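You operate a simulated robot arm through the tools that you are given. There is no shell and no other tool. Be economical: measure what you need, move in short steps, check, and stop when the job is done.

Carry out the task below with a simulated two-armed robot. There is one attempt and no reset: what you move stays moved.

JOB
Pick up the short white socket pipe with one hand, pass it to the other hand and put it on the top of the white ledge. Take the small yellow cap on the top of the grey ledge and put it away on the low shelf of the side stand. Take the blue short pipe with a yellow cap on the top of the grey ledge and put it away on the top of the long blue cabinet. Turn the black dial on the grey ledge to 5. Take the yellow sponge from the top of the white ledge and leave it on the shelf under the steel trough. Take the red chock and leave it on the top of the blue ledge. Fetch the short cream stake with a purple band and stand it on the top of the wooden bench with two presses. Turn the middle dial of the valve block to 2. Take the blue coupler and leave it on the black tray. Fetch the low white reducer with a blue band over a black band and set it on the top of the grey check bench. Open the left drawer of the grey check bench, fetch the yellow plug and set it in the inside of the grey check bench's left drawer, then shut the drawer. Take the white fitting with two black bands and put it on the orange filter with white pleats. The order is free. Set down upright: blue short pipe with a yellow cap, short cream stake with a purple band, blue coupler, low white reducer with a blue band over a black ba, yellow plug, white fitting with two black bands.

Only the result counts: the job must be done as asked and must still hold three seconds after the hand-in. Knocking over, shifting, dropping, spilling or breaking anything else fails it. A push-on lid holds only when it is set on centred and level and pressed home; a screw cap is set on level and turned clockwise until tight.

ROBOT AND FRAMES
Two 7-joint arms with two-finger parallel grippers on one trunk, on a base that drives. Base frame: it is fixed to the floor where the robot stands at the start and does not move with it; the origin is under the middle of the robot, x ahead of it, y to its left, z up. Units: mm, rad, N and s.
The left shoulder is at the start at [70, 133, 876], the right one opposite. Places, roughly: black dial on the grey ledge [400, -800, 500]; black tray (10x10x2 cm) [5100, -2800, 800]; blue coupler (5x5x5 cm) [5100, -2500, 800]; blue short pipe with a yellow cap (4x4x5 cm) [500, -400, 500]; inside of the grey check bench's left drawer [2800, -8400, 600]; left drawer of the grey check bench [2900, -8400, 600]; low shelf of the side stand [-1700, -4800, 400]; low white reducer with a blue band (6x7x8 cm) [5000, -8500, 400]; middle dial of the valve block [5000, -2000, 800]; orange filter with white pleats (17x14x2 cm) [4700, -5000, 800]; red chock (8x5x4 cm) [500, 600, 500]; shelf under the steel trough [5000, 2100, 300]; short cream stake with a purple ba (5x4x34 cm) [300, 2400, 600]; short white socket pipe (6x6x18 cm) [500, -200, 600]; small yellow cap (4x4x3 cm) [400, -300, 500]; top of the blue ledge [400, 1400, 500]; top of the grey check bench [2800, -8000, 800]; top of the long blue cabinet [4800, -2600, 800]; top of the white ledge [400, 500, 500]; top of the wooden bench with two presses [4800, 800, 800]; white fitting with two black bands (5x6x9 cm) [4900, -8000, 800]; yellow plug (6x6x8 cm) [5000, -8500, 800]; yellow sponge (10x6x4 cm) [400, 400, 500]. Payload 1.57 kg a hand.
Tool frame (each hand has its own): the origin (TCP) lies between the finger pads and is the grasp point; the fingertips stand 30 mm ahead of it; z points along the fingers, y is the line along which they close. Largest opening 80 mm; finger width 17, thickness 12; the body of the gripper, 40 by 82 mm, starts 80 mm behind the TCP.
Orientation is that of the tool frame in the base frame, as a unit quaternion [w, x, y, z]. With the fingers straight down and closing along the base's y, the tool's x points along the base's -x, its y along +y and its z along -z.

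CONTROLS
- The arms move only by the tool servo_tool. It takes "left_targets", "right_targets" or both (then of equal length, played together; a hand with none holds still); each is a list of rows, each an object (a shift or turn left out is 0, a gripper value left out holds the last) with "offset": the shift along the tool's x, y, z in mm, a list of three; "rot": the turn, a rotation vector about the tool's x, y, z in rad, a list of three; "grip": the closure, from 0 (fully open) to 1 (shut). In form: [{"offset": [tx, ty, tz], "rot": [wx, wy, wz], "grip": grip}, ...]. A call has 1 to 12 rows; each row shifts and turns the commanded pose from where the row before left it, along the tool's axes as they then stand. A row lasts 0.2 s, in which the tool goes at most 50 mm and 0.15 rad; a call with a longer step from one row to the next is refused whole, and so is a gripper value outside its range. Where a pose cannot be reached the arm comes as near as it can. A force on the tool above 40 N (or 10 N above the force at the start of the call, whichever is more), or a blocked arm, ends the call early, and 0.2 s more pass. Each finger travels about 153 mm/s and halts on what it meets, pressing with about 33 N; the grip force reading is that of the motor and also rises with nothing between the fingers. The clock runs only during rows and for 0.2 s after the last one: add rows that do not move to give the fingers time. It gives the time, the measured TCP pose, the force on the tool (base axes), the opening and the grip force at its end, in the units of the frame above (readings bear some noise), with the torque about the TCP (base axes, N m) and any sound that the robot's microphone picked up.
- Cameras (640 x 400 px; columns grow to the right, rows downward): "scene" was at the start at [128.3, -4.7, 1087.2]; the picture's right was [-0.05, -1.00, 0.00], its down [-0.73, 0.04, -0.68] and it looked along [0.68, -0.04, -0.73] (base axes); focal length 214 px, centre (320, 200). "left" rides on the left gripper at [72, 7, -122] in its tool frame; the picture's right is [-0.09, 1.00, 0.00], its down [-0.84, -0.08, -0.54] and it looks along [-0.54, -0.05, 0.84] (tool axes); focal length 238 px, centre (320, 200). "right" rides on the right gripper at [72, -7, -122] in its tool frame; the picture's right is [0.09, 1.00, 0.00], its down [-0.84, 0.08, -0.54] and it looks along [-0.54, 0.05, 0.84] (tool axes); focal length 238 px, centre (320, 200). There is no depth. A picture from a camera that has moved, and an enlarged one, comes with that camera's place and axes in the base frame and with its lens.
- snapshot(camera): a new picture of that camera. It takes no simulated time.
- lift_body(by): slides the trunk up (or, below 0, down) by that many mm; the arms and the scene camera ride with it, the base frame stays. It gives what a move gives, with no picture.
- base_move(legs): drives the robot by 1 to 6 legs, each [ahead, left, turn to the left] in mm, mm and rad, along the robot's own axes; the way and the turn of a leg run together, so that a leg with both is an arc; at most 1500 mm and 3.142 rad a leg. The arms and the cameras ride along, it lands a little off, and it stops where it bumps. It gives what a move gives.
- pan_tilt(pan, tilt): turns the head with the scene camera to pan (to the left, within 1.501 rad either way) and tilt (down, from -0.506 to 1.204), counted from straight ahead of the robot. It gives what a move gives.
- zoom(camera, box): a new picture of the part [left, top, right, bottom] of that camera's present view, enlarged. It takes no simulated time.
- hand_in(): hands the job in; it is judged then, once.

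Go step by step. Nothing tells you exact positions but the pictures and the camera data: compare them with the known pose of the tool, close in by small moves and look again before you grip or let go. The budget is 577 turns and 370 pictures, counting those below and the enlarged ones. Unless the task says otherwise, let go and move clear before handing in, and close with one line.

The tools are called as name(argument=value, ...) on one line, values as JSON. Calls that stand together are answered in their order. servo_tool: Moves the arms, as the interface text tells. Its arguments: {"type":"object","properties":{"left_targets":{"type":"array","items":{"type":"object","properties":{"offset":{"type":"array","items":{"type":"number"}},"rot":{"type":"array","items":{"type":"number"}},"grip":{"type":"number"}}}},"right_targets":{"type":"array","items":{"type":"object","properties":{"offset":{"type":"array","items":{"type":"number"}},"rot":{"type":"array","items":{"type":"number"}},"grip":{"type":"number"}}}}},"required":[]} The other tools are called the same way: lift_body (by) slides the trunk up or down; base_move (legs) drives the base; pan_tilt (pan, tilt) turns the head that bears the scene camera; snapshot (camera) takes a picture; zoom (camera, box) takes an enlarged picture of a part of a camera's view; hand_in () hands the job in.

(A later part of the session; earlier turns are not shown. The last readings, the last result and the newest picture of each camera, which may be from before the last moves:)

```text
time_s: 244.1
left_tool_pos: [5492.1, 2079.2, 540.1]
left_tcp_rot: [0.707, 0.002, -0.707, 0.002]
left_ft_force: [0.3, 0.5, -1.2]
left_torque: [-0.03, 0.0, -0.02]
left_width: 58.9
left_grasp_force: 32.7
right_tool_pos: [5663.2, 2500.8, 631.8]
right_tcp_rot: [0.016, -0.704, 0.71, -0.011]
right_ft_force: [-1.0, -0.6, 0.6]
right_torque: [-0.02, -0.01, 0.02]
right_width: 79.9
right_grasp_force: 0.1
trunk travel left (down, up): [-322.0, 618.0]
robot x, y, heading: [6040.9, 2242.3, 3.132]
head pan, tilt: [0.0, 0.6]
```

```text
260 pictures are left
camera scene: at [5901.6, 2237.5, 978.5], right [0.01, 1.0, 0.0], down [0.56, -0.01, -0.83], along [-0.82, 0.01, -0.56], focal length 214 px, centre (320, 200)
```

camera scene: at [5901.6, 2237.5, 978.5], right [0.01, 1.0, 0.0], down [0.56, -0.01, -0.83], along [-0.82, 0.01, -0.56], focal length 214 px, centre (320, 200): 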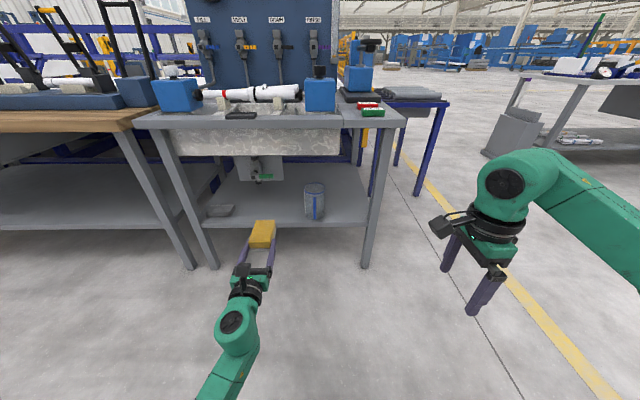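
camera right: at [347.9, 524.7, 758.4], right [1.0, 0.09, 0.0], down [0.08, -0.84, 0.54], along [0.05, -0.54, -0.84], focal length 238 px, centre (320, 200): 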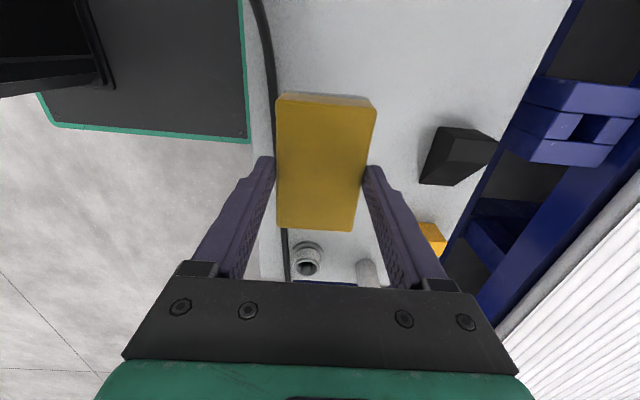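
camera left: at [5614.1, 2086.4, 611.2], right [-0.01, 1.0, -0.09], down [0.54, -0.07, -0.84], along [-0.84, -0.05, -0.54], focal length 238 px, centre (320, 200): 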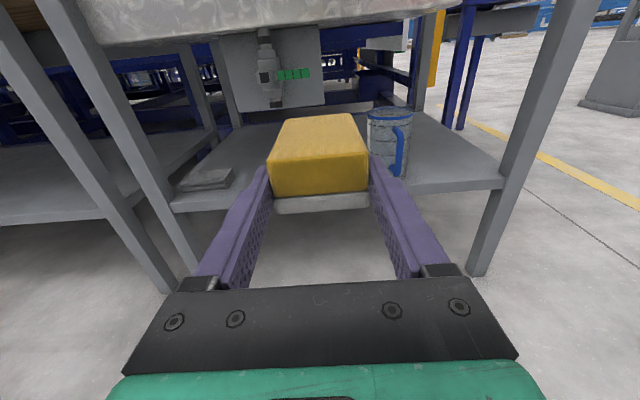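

The shelf's front edge is around x≈5200, z≈350, with free room between the flat tray and the mug at y≈2085. Lower to TCP≈405 and drive forward 330 mm.

lift_body(by=-130)

base_move(legs=[[200, 0, 0]])

snapshot(camera="left")

snapshot(camera="scene")

```text
time_s: 245.7
left_tool_pos: [5492.7, 2078.6, 410.6]
left_tcp_rot: [-0.707, -0.003, 0.707, -0.002]
left_ft_force: [-0.4, -0.3, -0.8]
left_torque: [0.0, 0.0, 0.0]
left_width: 58.8
left_grasp_force: 33.1
right_tool_pos: [5662.9, 2501.9, 500.7]
right_tcp_rot: [0.016, -0.703, 0.711, -0.011]
right_ft_force: [0.5, 1.5, -0.2]
right_torque: [-0.05, 0.0, -0.03]
right_width: 80.0
right_grasp_force: 0.0
trunk travel left (down, up): [-192.0, 748.0]
robot x, y, heading: [6045.6, 2238.3, 3.132]
head pan, tilt: [0.0, 0.6]
```

```text
time_s: 247.3
left_tool_pos: [5292.5, 2080.4, 410.4]
left_tcp_rot: [-0.707, -0.003, 0.708, -0.002]
left_ft_force: [0.2, 0.1, -0.6]
left_torque: [0.01, -0.06, -0.01]
left_width: 58.8
left_grasp_force: 32.7
right_tool_pos: [5462.7, 2502.2, 500.7]
right_tcp_rot: [0.017, -0.704, 0.71, -0.011]
right_ft_force: [0.4, -0.2, 0.2]
right_torque: [-0.01, 0.02, 0.03]
right_width: 80.1
right_grasp_force: 0.1
trunk travel left (down, up): [-192.0, 748.0]
robot x, y, heading: [5843.0, 2237.8, 3.133]
head pan, tilt: [0.0, 0.6]
```

```text
259 pictures are left
camera left: at [5414.9, 2088.0, 481.0], right [-0.01, 1.0, -0.09], down [0.54, -0.07, -0.84], along [-0.84, -0.06, -0.54], focal length 238 px, centre (320, 200)
```

left: 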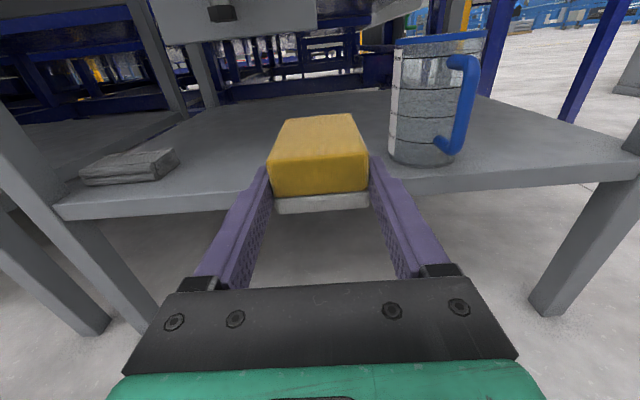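

```text
258 pictures are left
camera scene: at [5702.1, 2239.7, 848.5], right [0.01, 1.0, 0.0], down [0.57, -0.01, -0.82], along [-0.82, 0.01, -0.57], focal length 214 px, centre (320, 200)
```

scene: 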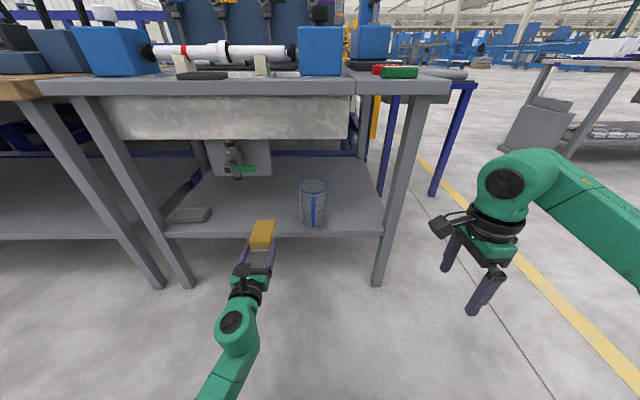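

Shelf top at z≈344, front at x≈5190. Drive forward 140 mm, then lower gently.

base_move(legs=[[140, 0, 0]])

lift_body(by=-38)

snapshot(camera="left")

zoom(camera="scene", box=[140, 150, 400, 320])

```text
time_s: 248.6
left_tool_pos: [5153.6, 2081.1, 409.8]
left_tcp_rot: [-0.706, -0.003, 0.708, -0.003]
left_ft_force: [-1.0, 0.1, -0.7]
left_torque: [0.0, -0.02, 0.0]
left_width: 58.8
left_grasp_force: 33.1
right_tool_pos: [5322.9, 2504.4, 501.4]
right_tcp_rot: [0.017, -0.706, 0.708, -0.011]
right_ft_force: [-0.6, -0.4, 1.0]
right_torque: [0.02, 0.01, 0.0]
right_width: 79.9
right_grasp_force: 0.1
trunk travel left (down, up): [-192.0, 748.0]
robot x, y, heading: [5701.3, 2237.7, 3.133]
head pan, tilt: [0.0, 0.6]
```

```text
time_s: 249.4
left_tool_pos: [5153.8, 2081.2, 370.7]
left_tcp_rot: [-0.706, -0.004, 0.708, -0.003]
left_ft_force: [0.4, 0.6, -0.8]
left_torque: [0.0, -0.03, 0.0]
left_width: 58.7
left_grasp_force: 33.1
right_tool_pos: [5322.0, 2504.7, 463.5]
right_tcp_rot: [0.016, -0.704, 0.71, -0.011]
right_ft_force: [-0.1, -0.6, 0.1]
right_torque: [0.02, 0.02, 0.01]
right_width: 79.6
right_grasp_force: 0.1
trunk travel left (down, up): [-154.0, 786.0]
robot x, y, heading: [5699.8, 2239.6, 3.132]
head pan, tilt: [0.0, 0.6]
```

```text
257 pictures are left
camera left: at [5275.3, 2089.2, 443.1], right [-0.01, 1.0, -0.09], down [0.54, -0.07, -0.84], along [-0.84, -0.06, -0.54], focal length 238 px, centre (320, 200)
```

left: 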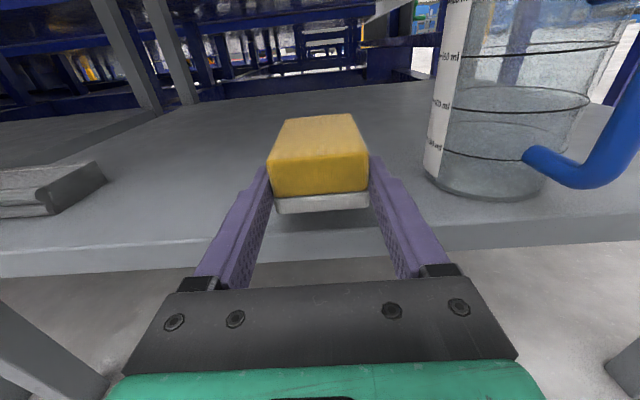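

```text
2.35 times, centred on (270, 235) of scene
camera zoom: at [5562.3, 2241.0, 810.5], right [0.01, 1.0, 0.0], down [0.56, -0.01, -0.83], along [-0.82, 0.01, -0.56], focal length 505 px, centre (438, 118)
```

zoom: 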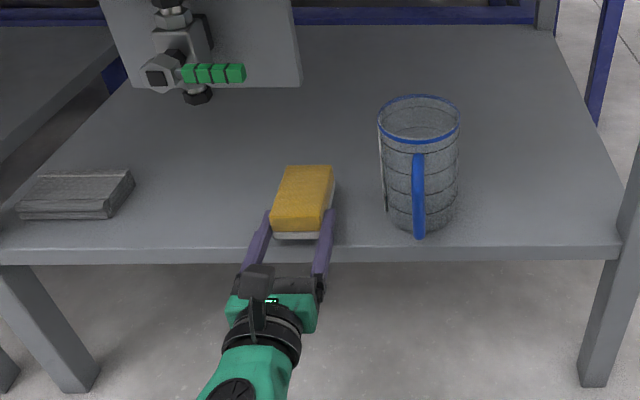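

In place over the shelf. Lower the last millimetres.

lift_body(by=-6)

lift_body(by=-4)

```text
time_s: 250.0
left_tool_pos: [5153.8, 2082.5, 366.4]
left_tcp_rot: [-0.707, -0.002, 0.708, -0.002]
left_ft_force: [-0.4, -0.1, -1.3]
left_torque: [0.01, -0.04, 0.04]
left_width: 59.1
left_grasp_force: 33.0
right_tool_pos: [5321.7, 2505.2, 457.5]
right_tcp_rot: [0.017, -0.705, 0.709, -0.011]
right_ft_force: [0.2, 0.4, -0.1]
right_torque: [0.03, 0.02, 0.0]
right_width: 80.1
right_grasp_force: 0.1
trunk travel left (down, up): [-148.0, 792.0]
robot x, y, heading: [5700.5, 2240.1, 3.124]
head pan, tilt: [0.0, 0.6]
```

```text
time_s: 250.5
left_tool_pos: [5153.5, 2081.7, 361.6]
left_tcp_rot: [-0.706, -0.003, 0.708, -0.002]
left_ft_force: [-0.6, -0.6, -1.3]
left_torque: [0.0, -0.04, 0.01]
left_width: 58.8
left_grasp_force: 32.7
right_tool_pos: [5322.8, 2504.4, 454.0]
right_tcp_rot: [0.016, -0.704, 0.71, -0.012]
right_ft_force: [-0.3, 0.4, 0.1]
right_torque: [-0.01, 0.01, 0.03]
right_width: 80.0
right_grasp_force: 0.1
trunk travel left (down, up): [-144.0, 796.0]
robot x, y, heading: [5698.7, 2241.3, 3.129]
head pan, tilt: [0.0, 0.6]
```

lift_body(by=-4)

zoom(camera="left", box=[220, 100, 420, 260])

```text
time_s: 251.0
left_tool_pos: [5152.4, 2081.6, 357.9]
left_tcp_rot: [-0.707, -0.003, 0.707, -0.003]
left_ft_force: [0.0, -0.3, -0.4]
left_torque: [-0.01, 0.0, 0.01]
left_width: 58.7
left_grasp_force: 33.3
right_tool_pos: [5321.1, 2504.7, 447.8]
right_tcp_rot: [0.017, -0.705, 0.709, -0.01]
right_ft_force: [0.0, -0.3, 0.3]
right_torque: [0.01, 0.0, 0.0]
right_width: 80.1
right_grasp_force: 0.0
trunk travel left (down, up): [-140.0, 800.0]
robot x, y, heading: [5702.8, 2245.4, 3.131]
head pan, tilt: [0.0, 0.6]
```

```text
2.50 times, centred on (320, 180) of left
camera zoom: at [5275.2, 2089.2, 429.0], right [-0.01, 1.0, -0.09], down [0.54, -0.07, -0.84], along [-0.84, -0.06, -0.54], focal length 596 px, centre (320, 250)
```

zoom: 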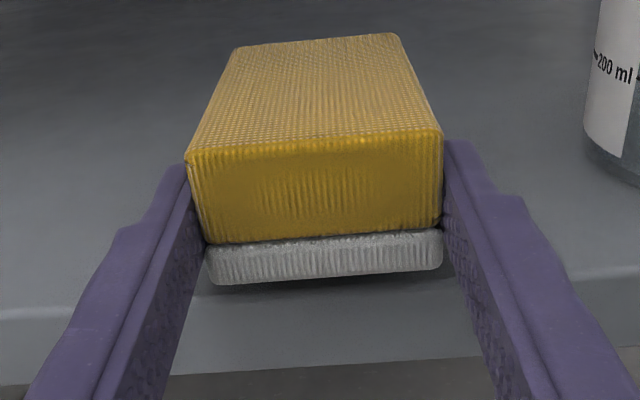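

lift_body(by=-3)

lift_body(by=-3)

```text
time_s: 251.6
left_tool_pos: [5153.6, 2081.5, 354.2]
left_tcp_rot: [-0.707, -0.002, 0.708, -0.002]
left_ft_force: [0.1, -0.2, 0.2]
left_torque: [-0.01, 0.0, 0.01]
left_width: 58.7
left_grasp_force: 33.1
right_tool_pos: [5321.8, 2502.9, 446.1]
right_tcp_rot: [0.017, -0.705, 0.709, -0.011]
right_ft_force: [0.0, -0.6, -0.2]
right_torque: [-0.02, 0.03, -0.04]
right_width: 80.1
right_grasp_force: 0.0
trunk travel left (down, up): [-137.0, 803.0]
robot x, y, heading: [5702.1, 2240.7, 3.136]
head pan, tilt: [0.0, 0.6]
```

```text
time_s: 252.1
left_tool_pos: [5153.7, 2082.3, 350.5]
left_tcp_rot: [0.707, 0.003, -0.707, 0.003]
left_ft_force: [-0.4, 0.1, -0.6]
left_torque: [-0.01, -0.03, 0.0]
left_width: 58.6
left_grasp_force: 32.7
right_tool_pos: [5321.5, 2503.4, 443.5]
right_tcp_rot: [0.015, -0.705, 0.709, -0.011]
right_ft_force: [0.1, 0.1, -0.3]
right_torque: [0.0, 0.02, -0.01]
right_width: 79.9
right_grasp_force: 0.1
trunk travel left (down, up): [-134.0, 806.0]
robot x, y, heading: [5701.1, 2240.5, 3.132]
head pan, tilt: [0.0, 0.6]
```

lift_body(by=-4)

lift_body(by=-3)

zoom(camera="left", box=[220, 100, 420, 260])

```text
time_s: 252.6
left_tool_pos: [5153.0, 2081.4, 346.6]
left_tcp_rot: [-0.706, -0.003, 0.708, -0.002]
left_ft_force: [-0.3, -0.6, -0.7]
left_torque: [-0.01, -0.02, -0.02]
left_width: 58.8
left_grasp_force: 33.1
right_tool_pos: [5321.6, 2505.4, 439.0]
right_tcp_rot: [0.016, -0.705, 0.709, -0.011]
right_ft_force: [-0.6, 0.2, 0.1]
right_torque: [-0.02, 0.0, 0.02]
right_width: 80.3
right_grasp_force: 0.1
trunk travel left (down, up): [-130.0, 810.0]
robot x, y, heading: [5700.4, 2237.3, 3.132]
head pan, tilt: [0.0, 0.6]
```

```text
time_s: 253.1
left_tool_pos: [5152.7, 2080.9, 346.6]
left_tcp_rot: [0.708, 0.003, -0.707, 0.003]
left_ft_force: [-1.8, 0.0, 6.1]
left_torque: [-0.05, 0.03, 0.01]
left_width: 58.8
left_grasp_force: 33.0
right_tool_pos: [5321.8, 2504.6, 437.1]
right_tcp_rot: [0.016, -0.705, 0.709, -0.01]
right_ft_force: [-0.9, 0.2, 0.8]
right_torque: [0.02, -0.03, 0.03]
right_width: 80.4
right_grasp_force: 0.1
trunk travel left (down, up): [-127.0, 813.0]
robot x, y, heading: [5701.0, 2236.9, 3.134]
head pan, tilt: [0.0, 0.6]
```

```text
2.50 times, centred on (320, 180) of left
camera zoom: at [5275.5, 2089.2, 417.4], right [-0.01, 1.0, -0.09], down [0.54, -0.07, -0.84], along [-0.84, -0.06, -0.54], focal length 596 px, centre (320, 250)
```

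zoom: 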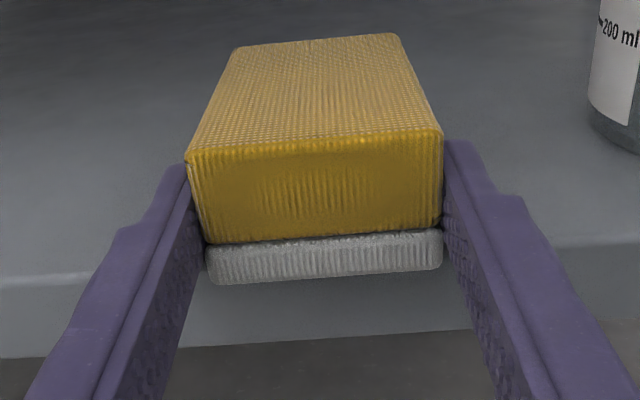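

Contact. Open and back straight out.

servo_tool(left_targets=[{"grip": 0.15}, {"grip": 0.05}, {"grip": 0}, {}, {}])

base_move(legs=[[-350, 0, 0]])

snapshot(camera="left")

```text
time_s: 254.3
left_tool_pos: [5152.8, 2080.9, 345.3]
left_tcp_rot: [-0.706, -0.003, 0.708, -0.003]
left_ft_force: [-0.4, -1.0, -1.3]
left_torque: [0.03, -0.03, -0.01]
left_width: 80.2
left_grasp_force: 0.1
right_tool_pos: [5322.3, 2503.4, 435.8]
right_tcp_rot: [0.016, -0.704, 0.71, -0.011]
right_ft_force: [-0.7, 0.5, -0.3]
right_torque: [-0.01, 0.01, -0.04]
right_width: 79.9
right_grasp_force: 0.0
trunk travel left (down, up): [-127.0, 813.0]
robot x, y, heading: [5698.5, 2238.4, 3.131]
head pan, tilt: [0.0, 0.6]
```

```text
time_s: 256.6
left_tool_pos: [5506.6, 2079.6, 344.6]
left_tcp_rot: [-0.706, -0.003, 0.708, -0.002]
left_ft_force: [-0.1, 0.0, -0.4]
left_torque: [0.05, 0.0, -0.04]
left_width: 79.8
left_grasp_force: 0.0
right_tool_pos: [5677.4, 2501.4, 435.9]
right_tcp_rot: [0.016, -0.704, 0.71, -0.011]
right_ft_force: [0.1, 0.2, 0.3]
right_torque: [-0.01, -0.01, 0.0]
right_width: 80.1
right_grasp_force: 0.2
trunk travel left (down, up): [-127.0, 813.0]
robot x, y, heading: [6057.0, 2237.2, 3.134]
head pan, tilt: [0.0, 0.6]
```

```text
253 pictures are left
camera left: at [5629.0, 2086.3, 416.1], right [-0.01, 1.0, -0.09], down [0.54, -0.07, -0.84], along [-0.84, -0.05, -0.54], focal length 238 px, centre (320, 200)
```

left: 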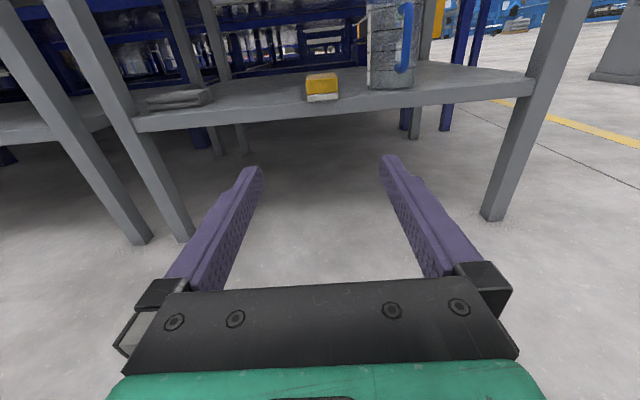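

The sponge lies on the shelf. Next stop: valve block, coupler and tray near y≈−2000…−2800. I'll restore the left hand to tool-down and raise the trunk.

lift_body(by=400)

servo_tool(left_targets=[{"rot": [-0.1428, 0, 0]}, {"rot": [-0.1428, 0, 0]}, {"rot": [-0.1428, 0, 0]}, {"rot": [-0.1428, 0, 0]}, {"rot": [-0.1428, 0, 0]}, {"rot": [-0.1428, 0, 0]}, {"rot": [-0.1428, 0, 0]}, {"rot": [-0.1428, 0, 0]}, {"rot": [-0.1428, 0, 0]}, {"rot": [-0.1428, 0, 0]}, {"rot": [-0.1428, 0, 0]}], right_targets=[{"rot": [0, 0, -0.1428]}, {"rot": [0, 0, -0.1428]}, {"rot": [0, 0, -0.1428]}, {"rot": [0, 0, -0.1428]}, {"rot": [0, 0, -0.1428]}, {"rot": [0, 0, -0.1428]}, {"rot": [0, 0, -0.1428]}, {"rot": [0, 0, -0.1428]}, {"rot": [0, 0, -0.1428]}, {"rot": [0, 0, -0.1428]}, {"rot": [0, 0, -0.1428]}])

servo_tool(left_targets=[{"rot": [-0.0864, -0.0864, 0.0864]}, {"rot": [-0.0864, -0.0864, 0.0864]}, {"rot": [-0.0864, -0.0864, 0.0864]}, {"rot": [-0.0864, -0.0864, 0.0864]}, {"rot": [-0.0864, -0.0864, 0.0864]}, {"rot": [-0.0864, -0.0864, 0.0864]}, {"rot": [-0.0864, -0.0864, 0.0864]}, {"rot": [-0.0864, -0.0864, 0.0864]}, {"rot": [-0.0864, -0.0864, 0.0864]}, {"rot": [-0.0864, -0.0864, 0.0864]}, {"rot": [-0.0864, -0.0864, 0.0864]}, {"rot": [-0.0864, -0.0864, 0.0864]}])

servo_tool(left_targets=[{"rot": [-0.0864, -0.0864, 0.0864]}, {"rot": [-0.0864, -0.0864, 0.0864]}, {}])

```text
time_s: 260.4
left_tool_pos: [5506.9, 2079.0, 745.3]
left_tcp_rot: [-0.707, -0.001, 0.708, -0.001]
left_ft_force: [-0.3, 0.1, 0.0]
left_torque: [0.02, -0.01, 0.02]
left_width: 79.7
left_grasp_force: 0.1
right_tool_pos: [5677.0, 2501.4, 836.5]
right_tcp_rot: [0.016, -0.704, 0.71, -0.011]
right_ft_force: [-0.4, 0.8, 0.0]
right_torque: [0.0, 0.04, 0.02]
right_width: 79.8
right_grasp_force: 0.1
trunk travel left (down, up): [-527.0, 413.0]
robot x, y, heading: [6057.6, 2237.1, 3.125]
head pan, tilt: [0.0, 0.6]
```

```text
time_s: 262.9
left_tool_pos: [5507.4, 2088.9, 756.3]
left_tcp_rot: [0.514, -0.504, -0.493, -0.488]
left_ft_force: [-0.1, -0.1, 0.3]
left_torque: [-0.01, 0.02, 0.01]
left_width: 79.9
left_grasp_force: 0.0
left hand out of reach, approached as far as the arm can: row 11
right_tool_pos: [5677.9, 2502.5, 837.3]
right_tcp_rot: [-0.003, 1.0, -0.003, 0.019]
right_ft_force: [-0.4, -0.1, -0.4]
right_torque: [0.01, -0.01, -0.03]
right_width: 79.8
right_grasp_force: 0.1
trunk travel left (down, up): [-527.0, 413.0]
robot x, y, heading: [6054.8, 2236.6, 3.128]
head pan, tilt: [0.0, 0.6]
```

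```text
time_s: 265.4
left_tool_pos: [5535.2, 2085.8, 762.0]
left_tcp_rot: [-0.106, 0.985, 0.096, 0.094]
left_ft_force: [0.0, -0.6, 0.3]
left_torque: [0.0, -0.02, -0.02]
left_width: 80.0
left_grasp_force: 0.1
left hand out of reach, approached as far as the arm can: row 1, 3
right_tool_pos: [5677.4, 2501.0, 835.9]
right_tcp_rot: [-0.003, 1.0, -0.004, 0.02]
right_ft_force: [0.2, -0.4, 0.7]
right_torque: [-0.03, 0.01, -0.01]
right_width: 79.8
right_grasp_force: 0.0
trunk travel left (down, up): [-527.0, 413.0]
robot x, y, heading: [6059.1, 2237.1, 3.125]
head pan, tilt: [0.0, 0.6]
```

```text
time_s: 266.2
left_tool_pos: [5536.0, 2085.2, 761.2]
left_tcp_rot: [-0.022, 1.0, 0.012, 0.009]
left_ft_force: [0.2, 0.5, -0.5]
left_torque: [0.02, 0.01, 0.01]
left_width: 79.8
left_grasp_force: 0.1
right_tool_pos: [5676.7, 2501.8, 836.4]
right_tcp_rot: [-0.004, 1.0, -0.005, 0.018]
right_ft_force: [-0.7, 0.8, 0.7]
right_torque: [0.0, -0.01, 0.0]
right_width: 80.0
right_grasp_force: 0.0
trunk travel left (down, up): [-527.0, 413.0]
robot x, y, heading: [6053.1, 2236.5, 3.128]
head pan, tilt: [0.0, 0.6]
```

Both hands are tool-down again. Look left down the aisle before driving.

lift_body(by=220)

pan_tilt(pan=1.3, tilt=0.3)

snapshot(camera="scene")

```text
time_s: 268.6
left_tool_pos: [5535.2, 2086.0, 980.6]
left_tcp_rot: [-0.021, 1.0, 0.012, 0.01]
left_ft_force: [0.0, 0.7, 0.4]
left_torque: [0.0, 0.0, 0.0]
left_width: 80.0
left_grasp_force: 0.0
right_tool_pos: [5675.8, 2502.0, 1055.5]
right_tcp_rot: [-0.004, 1.0, -0.005, 0.019]
right_ft_force: [0.7, -0.4, 0.1]
right_torque: [-0.01, -0.02, -0.02]
right_width: 79.8
right_grasp_force: 0.0
trunk travel left (down, up): [-747.0, 193.0]
robot x, y, heading: [6054.8, 2237.3, 3.131]
head pan, tilt: [0.0, 0.6]
```

```text
time_s: 270.1
left_tool_pos: [5535.8, 2085.9, 981.5]
left_tcp_rot: [-0.021, 1.0, 0.012, 0.01]
left_ft_force: [-0.6, 0.7, 0.7]
left_torque: [-0.02, 0.0, 0.02]
left_width: 80.0
left_grasp_force: 0.0
right_tool_pos: [5677.7, 2501.5, 1056.1]
right_tcp_rot: [-0.003, 1.0, -0.005, 0.018]
right_ft_force: [0.0, 0.0, -0.3]
right_torque: [-0.04, 0.0, -0.02]
right_width: 80.1
right_grasp_force: 0.1
trunk travel left (down, up): [-747.0, 193.0]
robot x, y, heading: [6056.5, 2231.8, 3.128]
head pan, tilt: [1.3, 0.3]
```

```text
252 pictures are left
camera scene: at [5978.6, 2146.5, 1431.0], right [-0.96, 0.28, 0.0], down [0.08, 0.28, -0.96], along [-0.27, -0.92, -0.3], focal length 214 px, centre (320, 200)
```

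scene: 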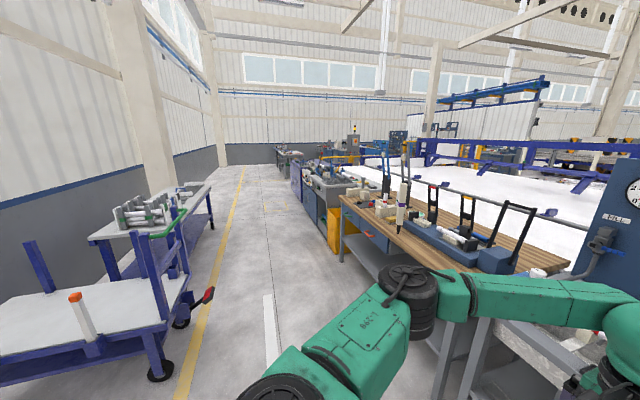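

A cart's handle stands at about x≈6295, so I'll keep to x≈5880 and drive left (−y) in stages.

base_move(legs=[[175, 0, 0], [0, 1480, 0], [0, 1480, 0]])

snapshot(camera="scene")

```text
time_s: 285.4
left_tool_pos: [5323.7, -873.4, 980.7]
left_tcp_rot: [-0.021, 1.0, 0.009, 0.009]
left_ft_force: [1.0, 0.1, -0.2]
left_torque: [0.02, -0.01, -0.01]
left_width: 79.7
left_grasp_force: 0.1
right_tool_pos: [5468.1, -457.2, 1056.5]
right_tcp_rot: [-0.003, 1.0, -0.008, 0.019]
right_ft_force: [-0.3, -0.6, 0.8]
right_torque: [-0.01, 0.0, 0.0]
right_width: 80.0
right_grasp_force: 0.1
trunk travel left (down, up): [-747.0, 193.0]
robot x, y, heading: [5847.4, -725.1, 3.123]
head pan, tilt: [1.3, 0.3]
```

```text
251 pictures are left
camera scene: at [5767.1, -814.7, 1431.0], right [-0.96, 0.29, 0.0], down [0.09, 0.28, -0.96], along [-0.27, -0.92, -0.3], focal length 214 px, centre (320, 200)
```

scene: 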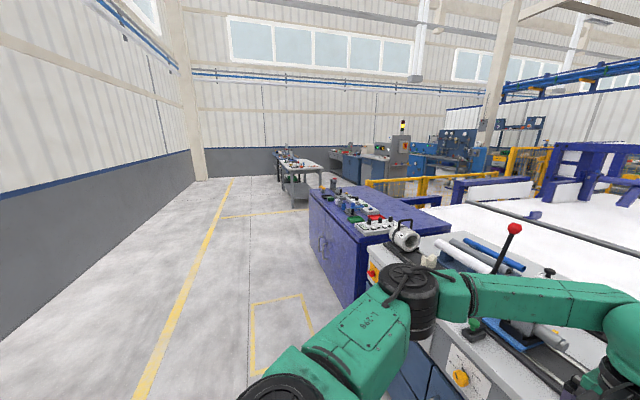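

Continue left to face the valve block and cabinet (y≈−2200).

base_move(legs=[[0, 1450, 0]])

pan_tilt(pan=0, tilt=0.65)

snapshot(camera="scene")

```text
time_s: 292.6
left_tool_pos: [5298.6, -2323.0, 980.1]
left_tcp_rot: [-0.021, 1.0, 0.011, 0.009]
left_ft_force: [-0.2, -0.2, -0.8]
left_torque: [-0.01, 0.01, -0.04]
left_width: 79.9
left_grasp_force: 0.0
right_tool_pos: [5440.4, -1907.3, 1056.4]
right_tcp_rot: [-0.003, 1.0, -0.006, 0.02]
right_ft_force: [0.0, -0.5, 0.1]
right_torque: [0.02, -0.01, -0.03]
right_width: 80.2
right_grasp_force: 0.1
trunk travel left (down, up): [-747.0, 193.0]
robot x, y, heading: [5816.7, -2173.9, 3.125]
head pan, tilt: [1.3, 0.3]
```

```text
time_s: 294.1
left_tool_pos: [5297.9, -2324.3, 981.5]
left_tcp_rot: [-0.021, 1.0, 0.011, 0.01]
left_ft_force: [0.9, 0.4, 0.2]
left_torque: [0.05, 0.0, 0.01]
left_width: 80.1
left_grasp_force: 0.1
right_tool_pos: [5438.8, -1907.8, 1056.5]
right_tcp_rot: [-0.003, 1.0, -0.005, 0.019]
right_ft_force: [-0.2, 0.2, -0.4]
right_torque: [0.0, -0.02, -0.02]
right_width: 79.9
right_grasp_force: 0.0
trunk travel left (down, up): [-747.0, 193.0]
robot x, y, heading: [5820.7, -2172.0, 3.128]
head pan, tilt: [0.0, 0.649]
```

```text
250 pictures are left
camera scene: at [5680.1, -2173.3, 1399.2], right [0.02, 1.0, 0.0], down [0.6, -0.01, -0.8], along [-0.8, 0.01, -0.6], focal length 214 px, centre (320, 200)
```

scene: 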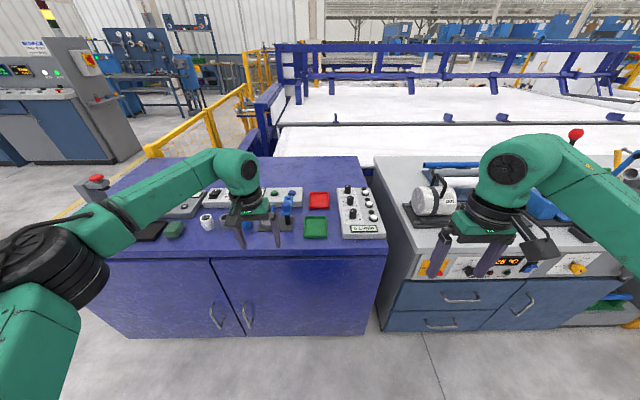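

The blue cabinet is in front. Enlarge the items.

zoom(camera="scene", box=[80, 150, 400, 260])

zoom(camera="scene", box=[320, 170, 400, 250])

snapshot(camera="left")

```text
2.00 times, centred on (240, 205) of scene
camera zoom: at [5680.1, -2173.3, 1399.2], right [0.02, 1.0, 0.0], down [0.6, -0.01, -0.8], along [-0.8, 0.01, -0.6], focal length 429 px, centre (480, 190)
```

zoom: 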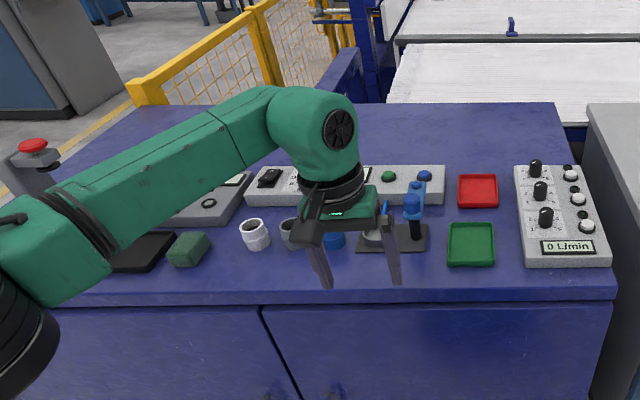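

```text
5.00 times, centred on (360, 210) of scene
camera zoom: at [5680.1, -2173.3, 1399.2], right [0.02, 1.0, 0.0], down [0.6, -0.01, -0.8], along [-0.8, 0.01, -0.6], focal length 1072 px, centre (120, 150)
```

zoom: 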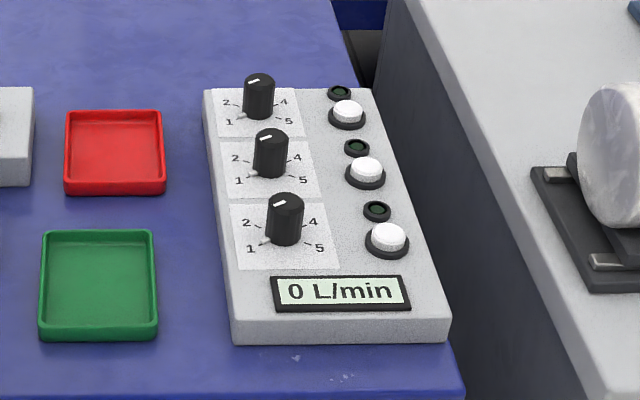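

```text
247 pictures are left
camera left: at [5367.4, -2334.1, 1103.1], right [-0.07, -1.0, -0.04], down [-0.85, 0.04, 0.53], along [-0.52, 0.07, -0.85], focal length 238 px, centre (320, 200)
```

left: 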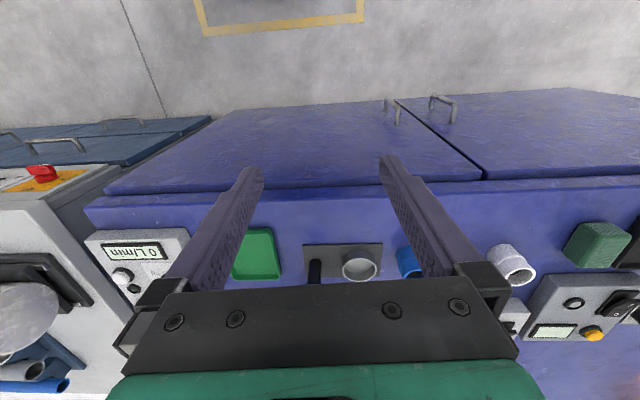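

The valve block's middle dial is at about (4960,−2039). I'll drive forward 330 mm and level both hands.

base_move(legs=[[330, 0, 0]])

servo_tool(right_targets=[{"rot": [-0.006, -0.038, -0.01], "offset": [-40, 0, 0]}, {"offset": [-40, 20, 0]}, {"offset": [0, 20, 0]}, {}], left_targets=[{"rot": [-0.042, -0.02, 0.022]}, {"offset": [40, 0, 0]}, {"offset": [40, 0, 0]}, {}])

snapshot(camera="right")

snapshot(camera="scene")

```text
time_s: 296.3
left_tool_pos: [4964.7, -2318.2, 981.1]
left_tcp_rot: [-0.02, 1.0, 0.011, 0.009]
left_ft_force: [-0.6, -0.6, 0.9]
left_torque: [-0.01, -0.03, 0.0]
left_width: 80.0
left_grasp_force: 0.1
right_tool_pos: [5106.4, -1904.3, 1057.0]
right_tcp_rot: [-0.003, 1.0, -0.005, 0.02]
right_ft_force: [-0.3, 0.6, 0.2]
right_torque: [0.01, 0.01, 0.02]
right_width: 80.1
right_grasp_force: 0.1
trunk travel left (down, up): [-747.0, 193.0]
robot x, y, heading: [5481.9, -2170.6, 3.131]
head pan, tilt: [0.0, 0.649]
```

```text
time_s: 297.3
left_tool_pos: [5043.6, -2318.8, 981.6]
left_tcp_rot: [0.001, 1.0, 0.001, 0.0]
left_ft_force: [-0.3, -0.2, 0.1]
left_torque: [-0.01, -0.03, 0.01]
left_width: 80.2
left_grasp_force: 0.1
right_tool_pos: [5024.9, -1941.5, 1054.4]
right_tcp_rot: [0.0, 1.0, -0.001, 0.001]
right_ft_force: [-0.8, 0.6, 0.8]
right_torque: [0.01, -0.02, -0.02]
right_width: 80.0
right_grasp_force: 0.1
trunk travel left (down, up): [-747.0, 193.0]
robot x, y, heading: [5483.9, -2170.6, 3.127]
head pan, tilt: [0.0, 0.649]
```

```text
246 pictures are left
camera right: at [5097.1, -1934.5, 1175.4], right [0.09, -1.0, 0.0], down [-0.84, -0.08, 0.54], along [-0.54, -0.05, -0.84], focal length 238 px, centre (320, 200)
```

right: 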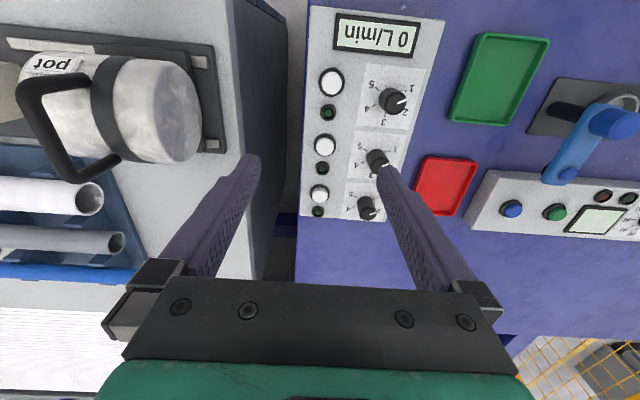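

```text
245 pictures are left
camera scene: at [5345.4, -2166.6, 1399.1], right [0.02, 1.0, 0.0], down [0.61, -0.01, -0.8], along [-0.8, 0.01, -0.61], focal length 214 px, centre (320, 200)
```

scene: 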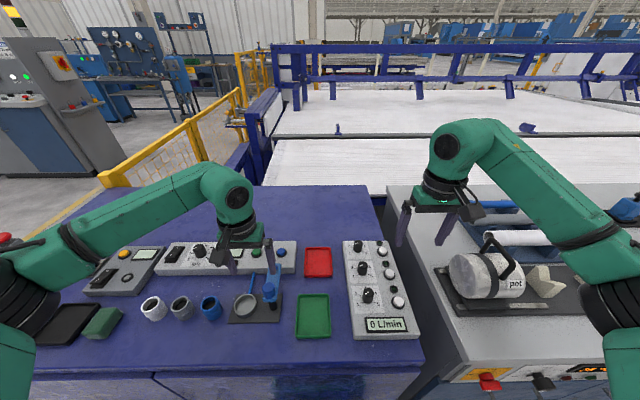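

Zoom on the dials and bring the right hand above the middle one.

servo_tool(right_targets=[{"offset": [-17, 30, 0]}, {"offset": [-17, 30, 0]}, {"offset": [-16, 29, 0]}, {"offset": [0, 0, 40]}, {}])

snapshot(camera="right")

zoom(camera="right", box=[240, 30, 400, 180])

```text
time_s: 298.5
left_tool_pos: [5043.6, -2318.5, 981.2]
left_tcp_rot: [0.0, 1.0, 0.0, 0.0]
left_ft_force: [-0.6, 0.3, 0.7]
left_torque: [0.0, 0.0, -0.01]
left_width: 80.1
left_grasp_force: 0.0
right_tool_pos: [4975.7, -2031.8, 1017.2]
right_tcp_rot: [0.0, 1.0, -0.001, 0.0]
right_ft_force: [0.6, -0.5, -0.7]
right_torque: [0.01, 0.02, -0.02]
right_width: 79.9
right_grasp_force: 0.0
trunk travel left (down, up): [-747.0, 193.0]
robot x, y, heading: [5484.1, -2170.5, 3.124]
head pan, tilt: [0.0, 0.649]
```

```text
244 pictures are left
camera right: at [5047.2, -2025.6, 1136.7], right [0.09, -1.0, 0.0], down [-0.84, -0.08, 0.54], along [-0.54, -0.05, -0.84], focal length 238 px, centre (320, 200)
```

right: 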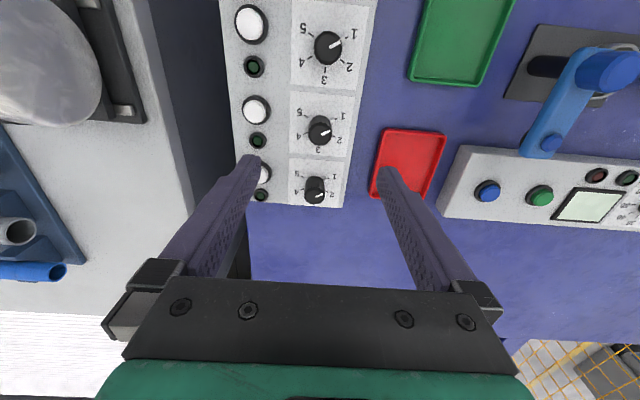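

```text
2.67 times, centred on (320, 105) of right
camera zoom: at [5047.2, -2025.6, 1136.7], right [0.09, -1.0, 0.0], down [-0.84, -0.08, 0.54], along [-0.54, -0.05, -0.84], focal length 636 px, centre (320, 453)
```

zoom: 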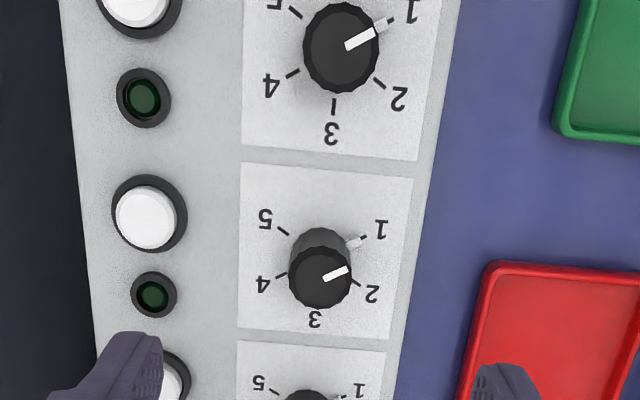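

The middle dial's pointer stands at 1; going to 2 means 60° clockwise seen from above. Knob top ≈(4957,−2033,842). Move closer to confirm.

servo_tool(right_targets=[{"offset": [-18, 1, 30], "grip": 0.45}, {"offset": [0, 0, 30]}, {"offset": [0, 0, 27]}, {}])

snapshot(camera="right")

zoom(camera="scene", box=[320, 200, 440, 320])

```text
time_s: 299.5
left_tool_pos: [5041.7, -2320.1, 981.6]
left_tcp_rot: [0.0, 1.0, 0.0, 0.0]
left_ft_force: [0.1, 0.5, 0.1]
left_torque: [0.01, 0.0, 0.0]
left_width: 80.2
left_grasp_force: 0.1
right_tool_pos: [4956.6, -2033.2, 926.8]
right_tcp_rot: [0.0, 1.0, -0.001, 0.0]
right_ft_force: [0.7, 0.4, 0.2]
right_torque: [-0.03, 0.01, 0.01]
right_width: 44.0
right_grasp_force: 0.1
trunk travel left (down, up): [-747.0, 193.0]
robot x, y, heading: [5482.4, -2167.9, 3.122]
head pan, tilt: [0.0, 0.649]
```

```text
242 pictures are left
camera right: at [5028.6, -2025.2, 1047.3], right [0.09, -1.0, 0.0], down [-0.84, -0.08, 0.54], along [-0.54, -0.05, -0.84], focal length 238 px, centre (320, 200)
```

right: 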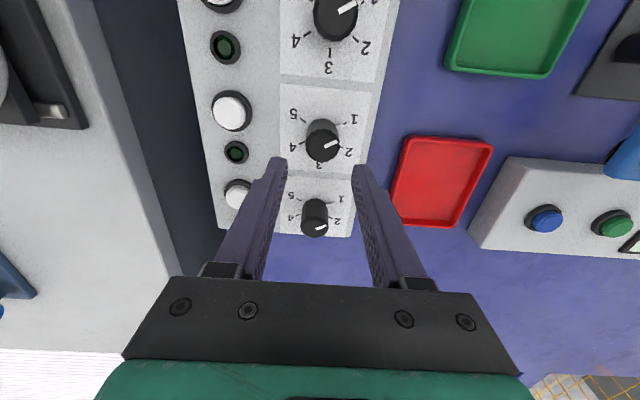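

```text
3.33 times, centred on (380, 260) of scene
camera zoom: at [5345.9, -2168.2, 1399.2], right [0.02, 1.0, 0.0], down [0.6, -0.01, -0.8], along [-0.8, 0.01, -0.6], focal length 715 px, centre (120, 0)
```

zoom: 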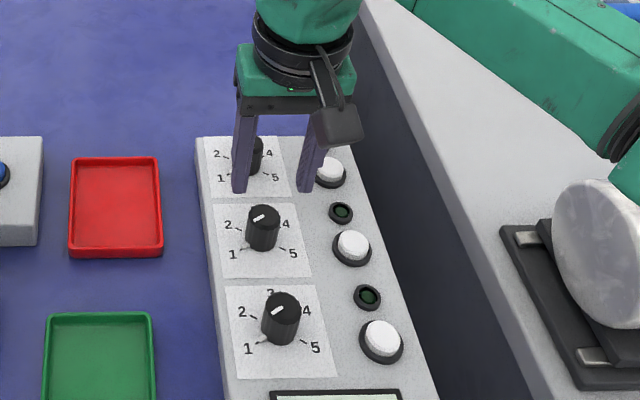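

Descend 20 mm more with the fingers straddling, and compare again.

servo_tool(right_targets=[{"offset": [4, 0, 20], "grip": 0.4}, {}, {}])

snapshot(camera="right")

zoom(camera="scene", box=[320, 200, 440, 320])

```text
time_s: 300.3
left_tool_pos: [5043.2, -2319.8, 981.1]
left_tcp_rot: [0.0, 1.0, 0.0, 0.0]
left_ft_force: [0.5, 0.4, -0.1]
left_torque: [0.01, 0.02, -0.01]
left_width: 80.1
left_grasp_force: 0.0
right_tool_pos: [4960.9, -2032.2, 908.3]
right_tcp_rot: [0.0, 1.0, 0.0, 0.0]
right_ft_force: [-0.6, 0.2, 0.4]
right_torque: [0.0, 0.01, 0.01]
right_width: 47.9
right_grasp_force: 0.0
trunk travel left (down, up): [-747.0, 193.0]
robot x, y, heading: [5483.8, -2171.9, 3.124]
head pan, tilt: [0.0, 0.649]
```

```text
240 pictures are left
camera right: at [5033.1, -2023.9, 1028.1], right [0.09, -1.0, 0.0], down [-0.84, -0.08, 0.54], along [-0.54, -0.05, -0.84], focal length 238 px, centre (320, 200)
```

right: 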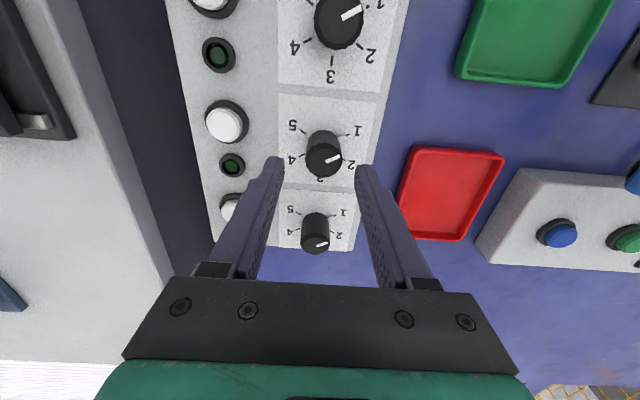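

```text
3.33 times, centred on (380, 260) of scene
camera zoom: at [5346.2, -2168.2, 1399.2], right [0.02, 1.0, 0.0], down [0.6, -0.01, -0.8], along [-0.8, 0.01, -0.6], focal length 715 px, centre (120, 0)
```

zoom: 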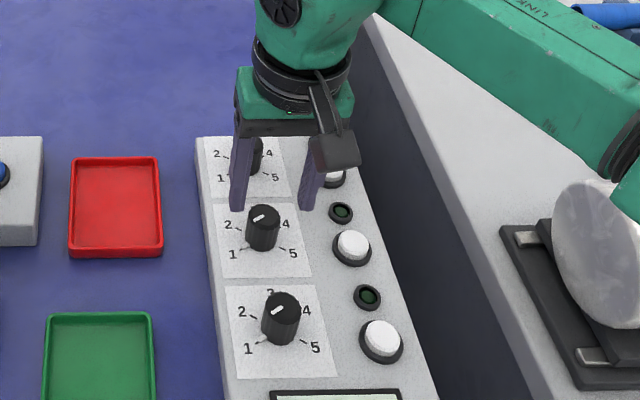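

The knob's top is roughly at the tips' level. Descend 15 mm more and close gently on it.

servo_tool(right_targets=[{"offset": [0, 0, 8]}, {"offset": [0, 0, 7]}, {}])

zoom(camera="right", box=[240, 80, 400, 230])

zoom(camera="scene", box=[340, 220, 400, 280])

```text
time_s: 301.1
left_tool_pos: [5045.1, -2320.7, 981.4]
left_tcp_rot: [0.0, 1.0, -0.001, 0.0]
left_ft_force: [0.0, 0.7, 0.3]
left_torque: [0.03, 0.02, -0.01]
left_width: 80.1
left_grasp_force: 0.1
right_tool_pos: [4961.4, -2031.1, 893.2]
right_tcp_rot: [0.0, 1.0, 0.0, 0.0]
right_ft_force: [-0.3, 0.1, 0.8]
right_torque: [0.02, 0.01, -0.02]
right_width: 47.9
right_grasp_force: 0.1
trunk travel left (down, up): [-747.0, 193.0]
robot x, y, heading: [5483.6, -2170.2, 3.132]
head pan, tilt: [0.0, 0.649]
```

```text
2.67 times, centred on (320, 155) of right
camera zoom: at [5032.8, -2024.5, 1012.8], right [0.09, -1.0, 0.0], down [-0.84, -0.08, 0.54], along [-0.54, -0.05, -0.84], focal length 636 px, centre (320, 320)
```

zoom: 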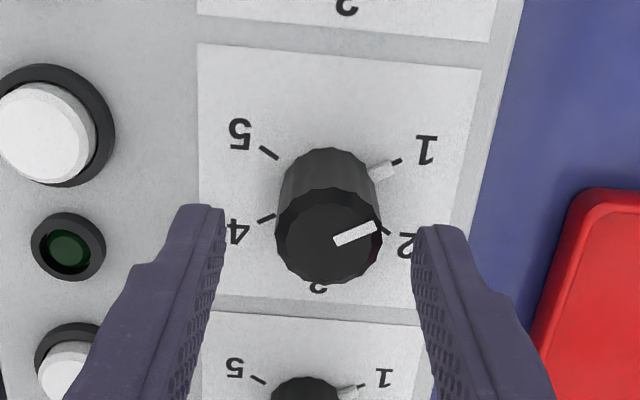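

```text
6.67 times, centred on (370, 250) of scene
camera zoom: at [5346.2, -2168.1, 1399.2], right [0.02, 1.0, 0.0], down [0.6, -0.01, -0.8], along [-0.8, 0.01, -0.6], focal length 1430 px, centre (-13, -133)
```

zoom: 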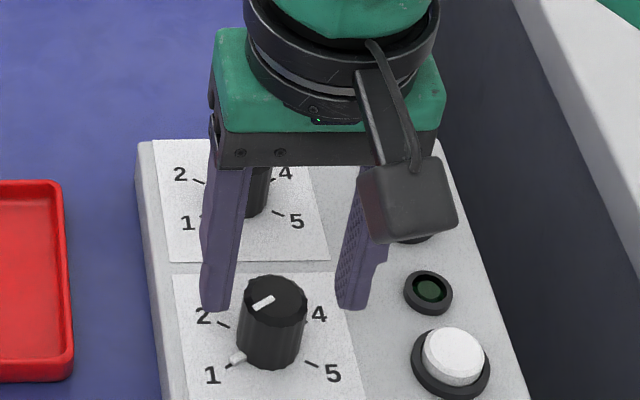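

The knob top is level with the fingertips. Shift 3 mm, descend 15 mm, and check.

servo_tool(right_targets=[{"offset": [0, 3, 5]}, {"offset": [0, 0, 5]}, {"offset": [0, 0, 5]}, {}])

zoom(camera="right", box=[240, 80, 400, 230])

zoom(camera="scene", box=[340, 220, 400, 280])

```text
time_s: 302.1
left_tool_pos: [5043.1, -2320.3, 981.4]
left_tcp_rot: [-0.001, 1.0, 0.0, 0.001]
left_ft_force: [0.7, -0.3, 0.1]
left_torque: [-0.03, 0.0, 0.02]
left_width: 79.8
left_grasp_force: 0.1
right_tool_pos: [4961.0, -2035.2, 876.7]
right_tcp_rot: [-0.001, 1.0, -0.001, 0.0]
right_ft_force: [0.3, 0.0, -0.6]
right_torque: [-0.02, 0.0, 0.02]
right_width: 48.1
right_grasp_force: 0.1
trunk travel left (down, up): [-747.0, 193.0]
robot x, y, heading: [5485.7, -2166.5, 3.125]
head pan, tilt: [0.0, 0.649]
```

```text
2.67 times, centred on (320, 155) of right
camera zoom: at [5032.8, -2027.8, 997.8], right [0.09, -1.0, 0.0], down [-0.84, -0.08, 0.54], along [-0.54, -0.05, -0.84], focal length 636 px, centre (320, 320)
```

zoom: 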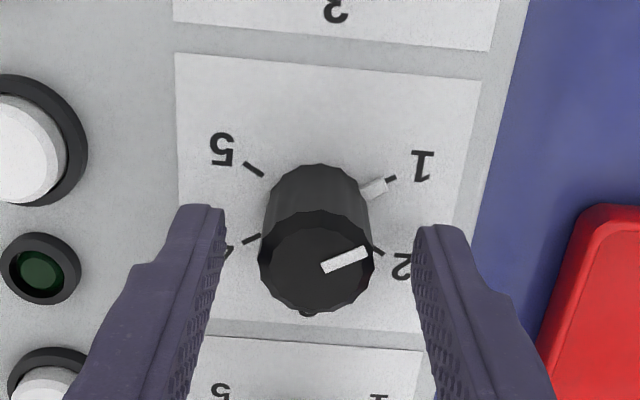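

```text
6.67 times, centred on (370, 250) of scene
camera zoom: at [5346.1, -2168.2, 1399.2], right [0.02, 1.0, 0.0], down [0.6, -0.01, -0.8], along [-0.8, 0.01, -0.6], focal length 1430 px, centre (-13, -133)
```

zoom: 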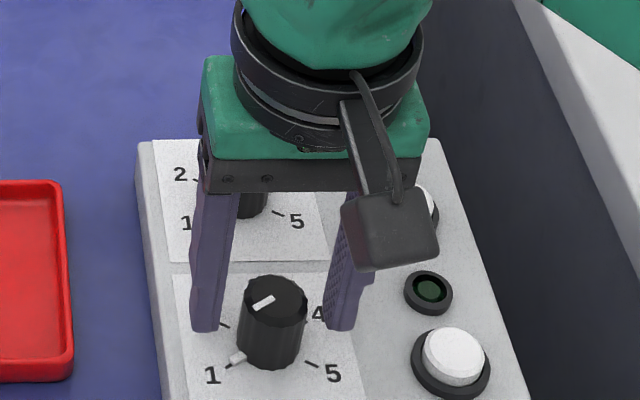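

Well centred. Close on the knob and turn 60° clockwise (positive about tool z), then look.

servo_tool(right_targets=[{"offset": [2, 0, 0], "grip": 1}, {"grip": 1}, {"grip": 1}, {"rot": [0, 0, 0.1496]}, {"rot": [0, 0, 0.1496]}, {"rot": [0, 0, 0.1496]}, {"rot": [0, 0, 0.1496]}, {"rot": [0, 0, 0.1496]}, {"rot": [0, 0, 0.1496]}, {"rot": [0, 0, 0.1496]}, {}])

zoom(camera="scene", box=[340, 220, 400, 280])

snapshot(camera="right")

```text
time_s: 304.5
left_tool_pos: [5042.0, -2317.4, 980.6]
left_tcp_rot: [0.001, 1.0, 0.0, 0.0]
left_ft_force: [0.1, -0.4, 0.2]
left_torque: [0.0, 0.0, -0.02]
left_width: 80.3
left_grasp_force: 0.1
right_tool_pos: [4961.0, -2035.1, 878.3]
right_tcp_rot: [0.0, 0.865, -0.502, 0.0]
right_ft_force: [-18.3, 9.7, 14.6]
right_torque: [0.67, 0.2, -0.01]
right_width: 27.5
right_grasp_force: 38.2
trunk travel left (down, up): [-747.0, 193.0]
robot x, y, heading: [5484.0, -2168.3, 3.124]
head pan, tilt: [0.0, 0.649]
```

```text
6.67 times, centred on (370, 250) of scene
camera zoom: at [5343.6, -2166.3, 1399.1], right [0.02, 1.0, 0.0], down [0.61, -0.01, -0.8], along [-0.8, 0.01, -0.61], focal length 1430 px, centre (-13, -133)
```

zoom: 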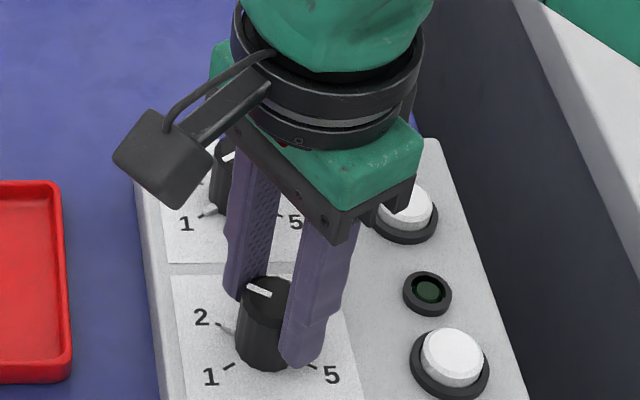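

```text
233 pictures are left
camera right: at [5002.8, -2092.6, 997.8], right [-0.82, -0.57, 0.0], down [-0.48, 0.69, 0.54], along [-0.31, 0.44, -0.84], focal length 238 px, centre (320, 200)
```

right: 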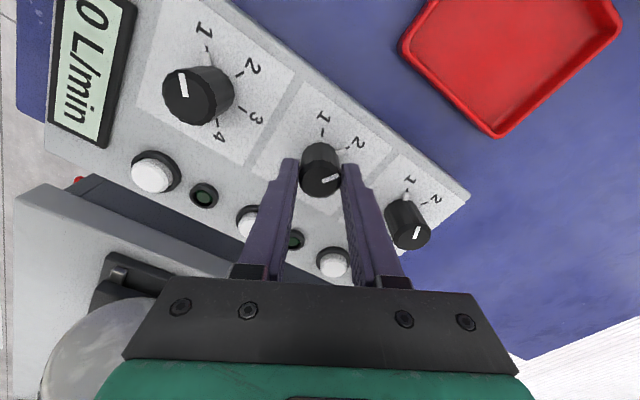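

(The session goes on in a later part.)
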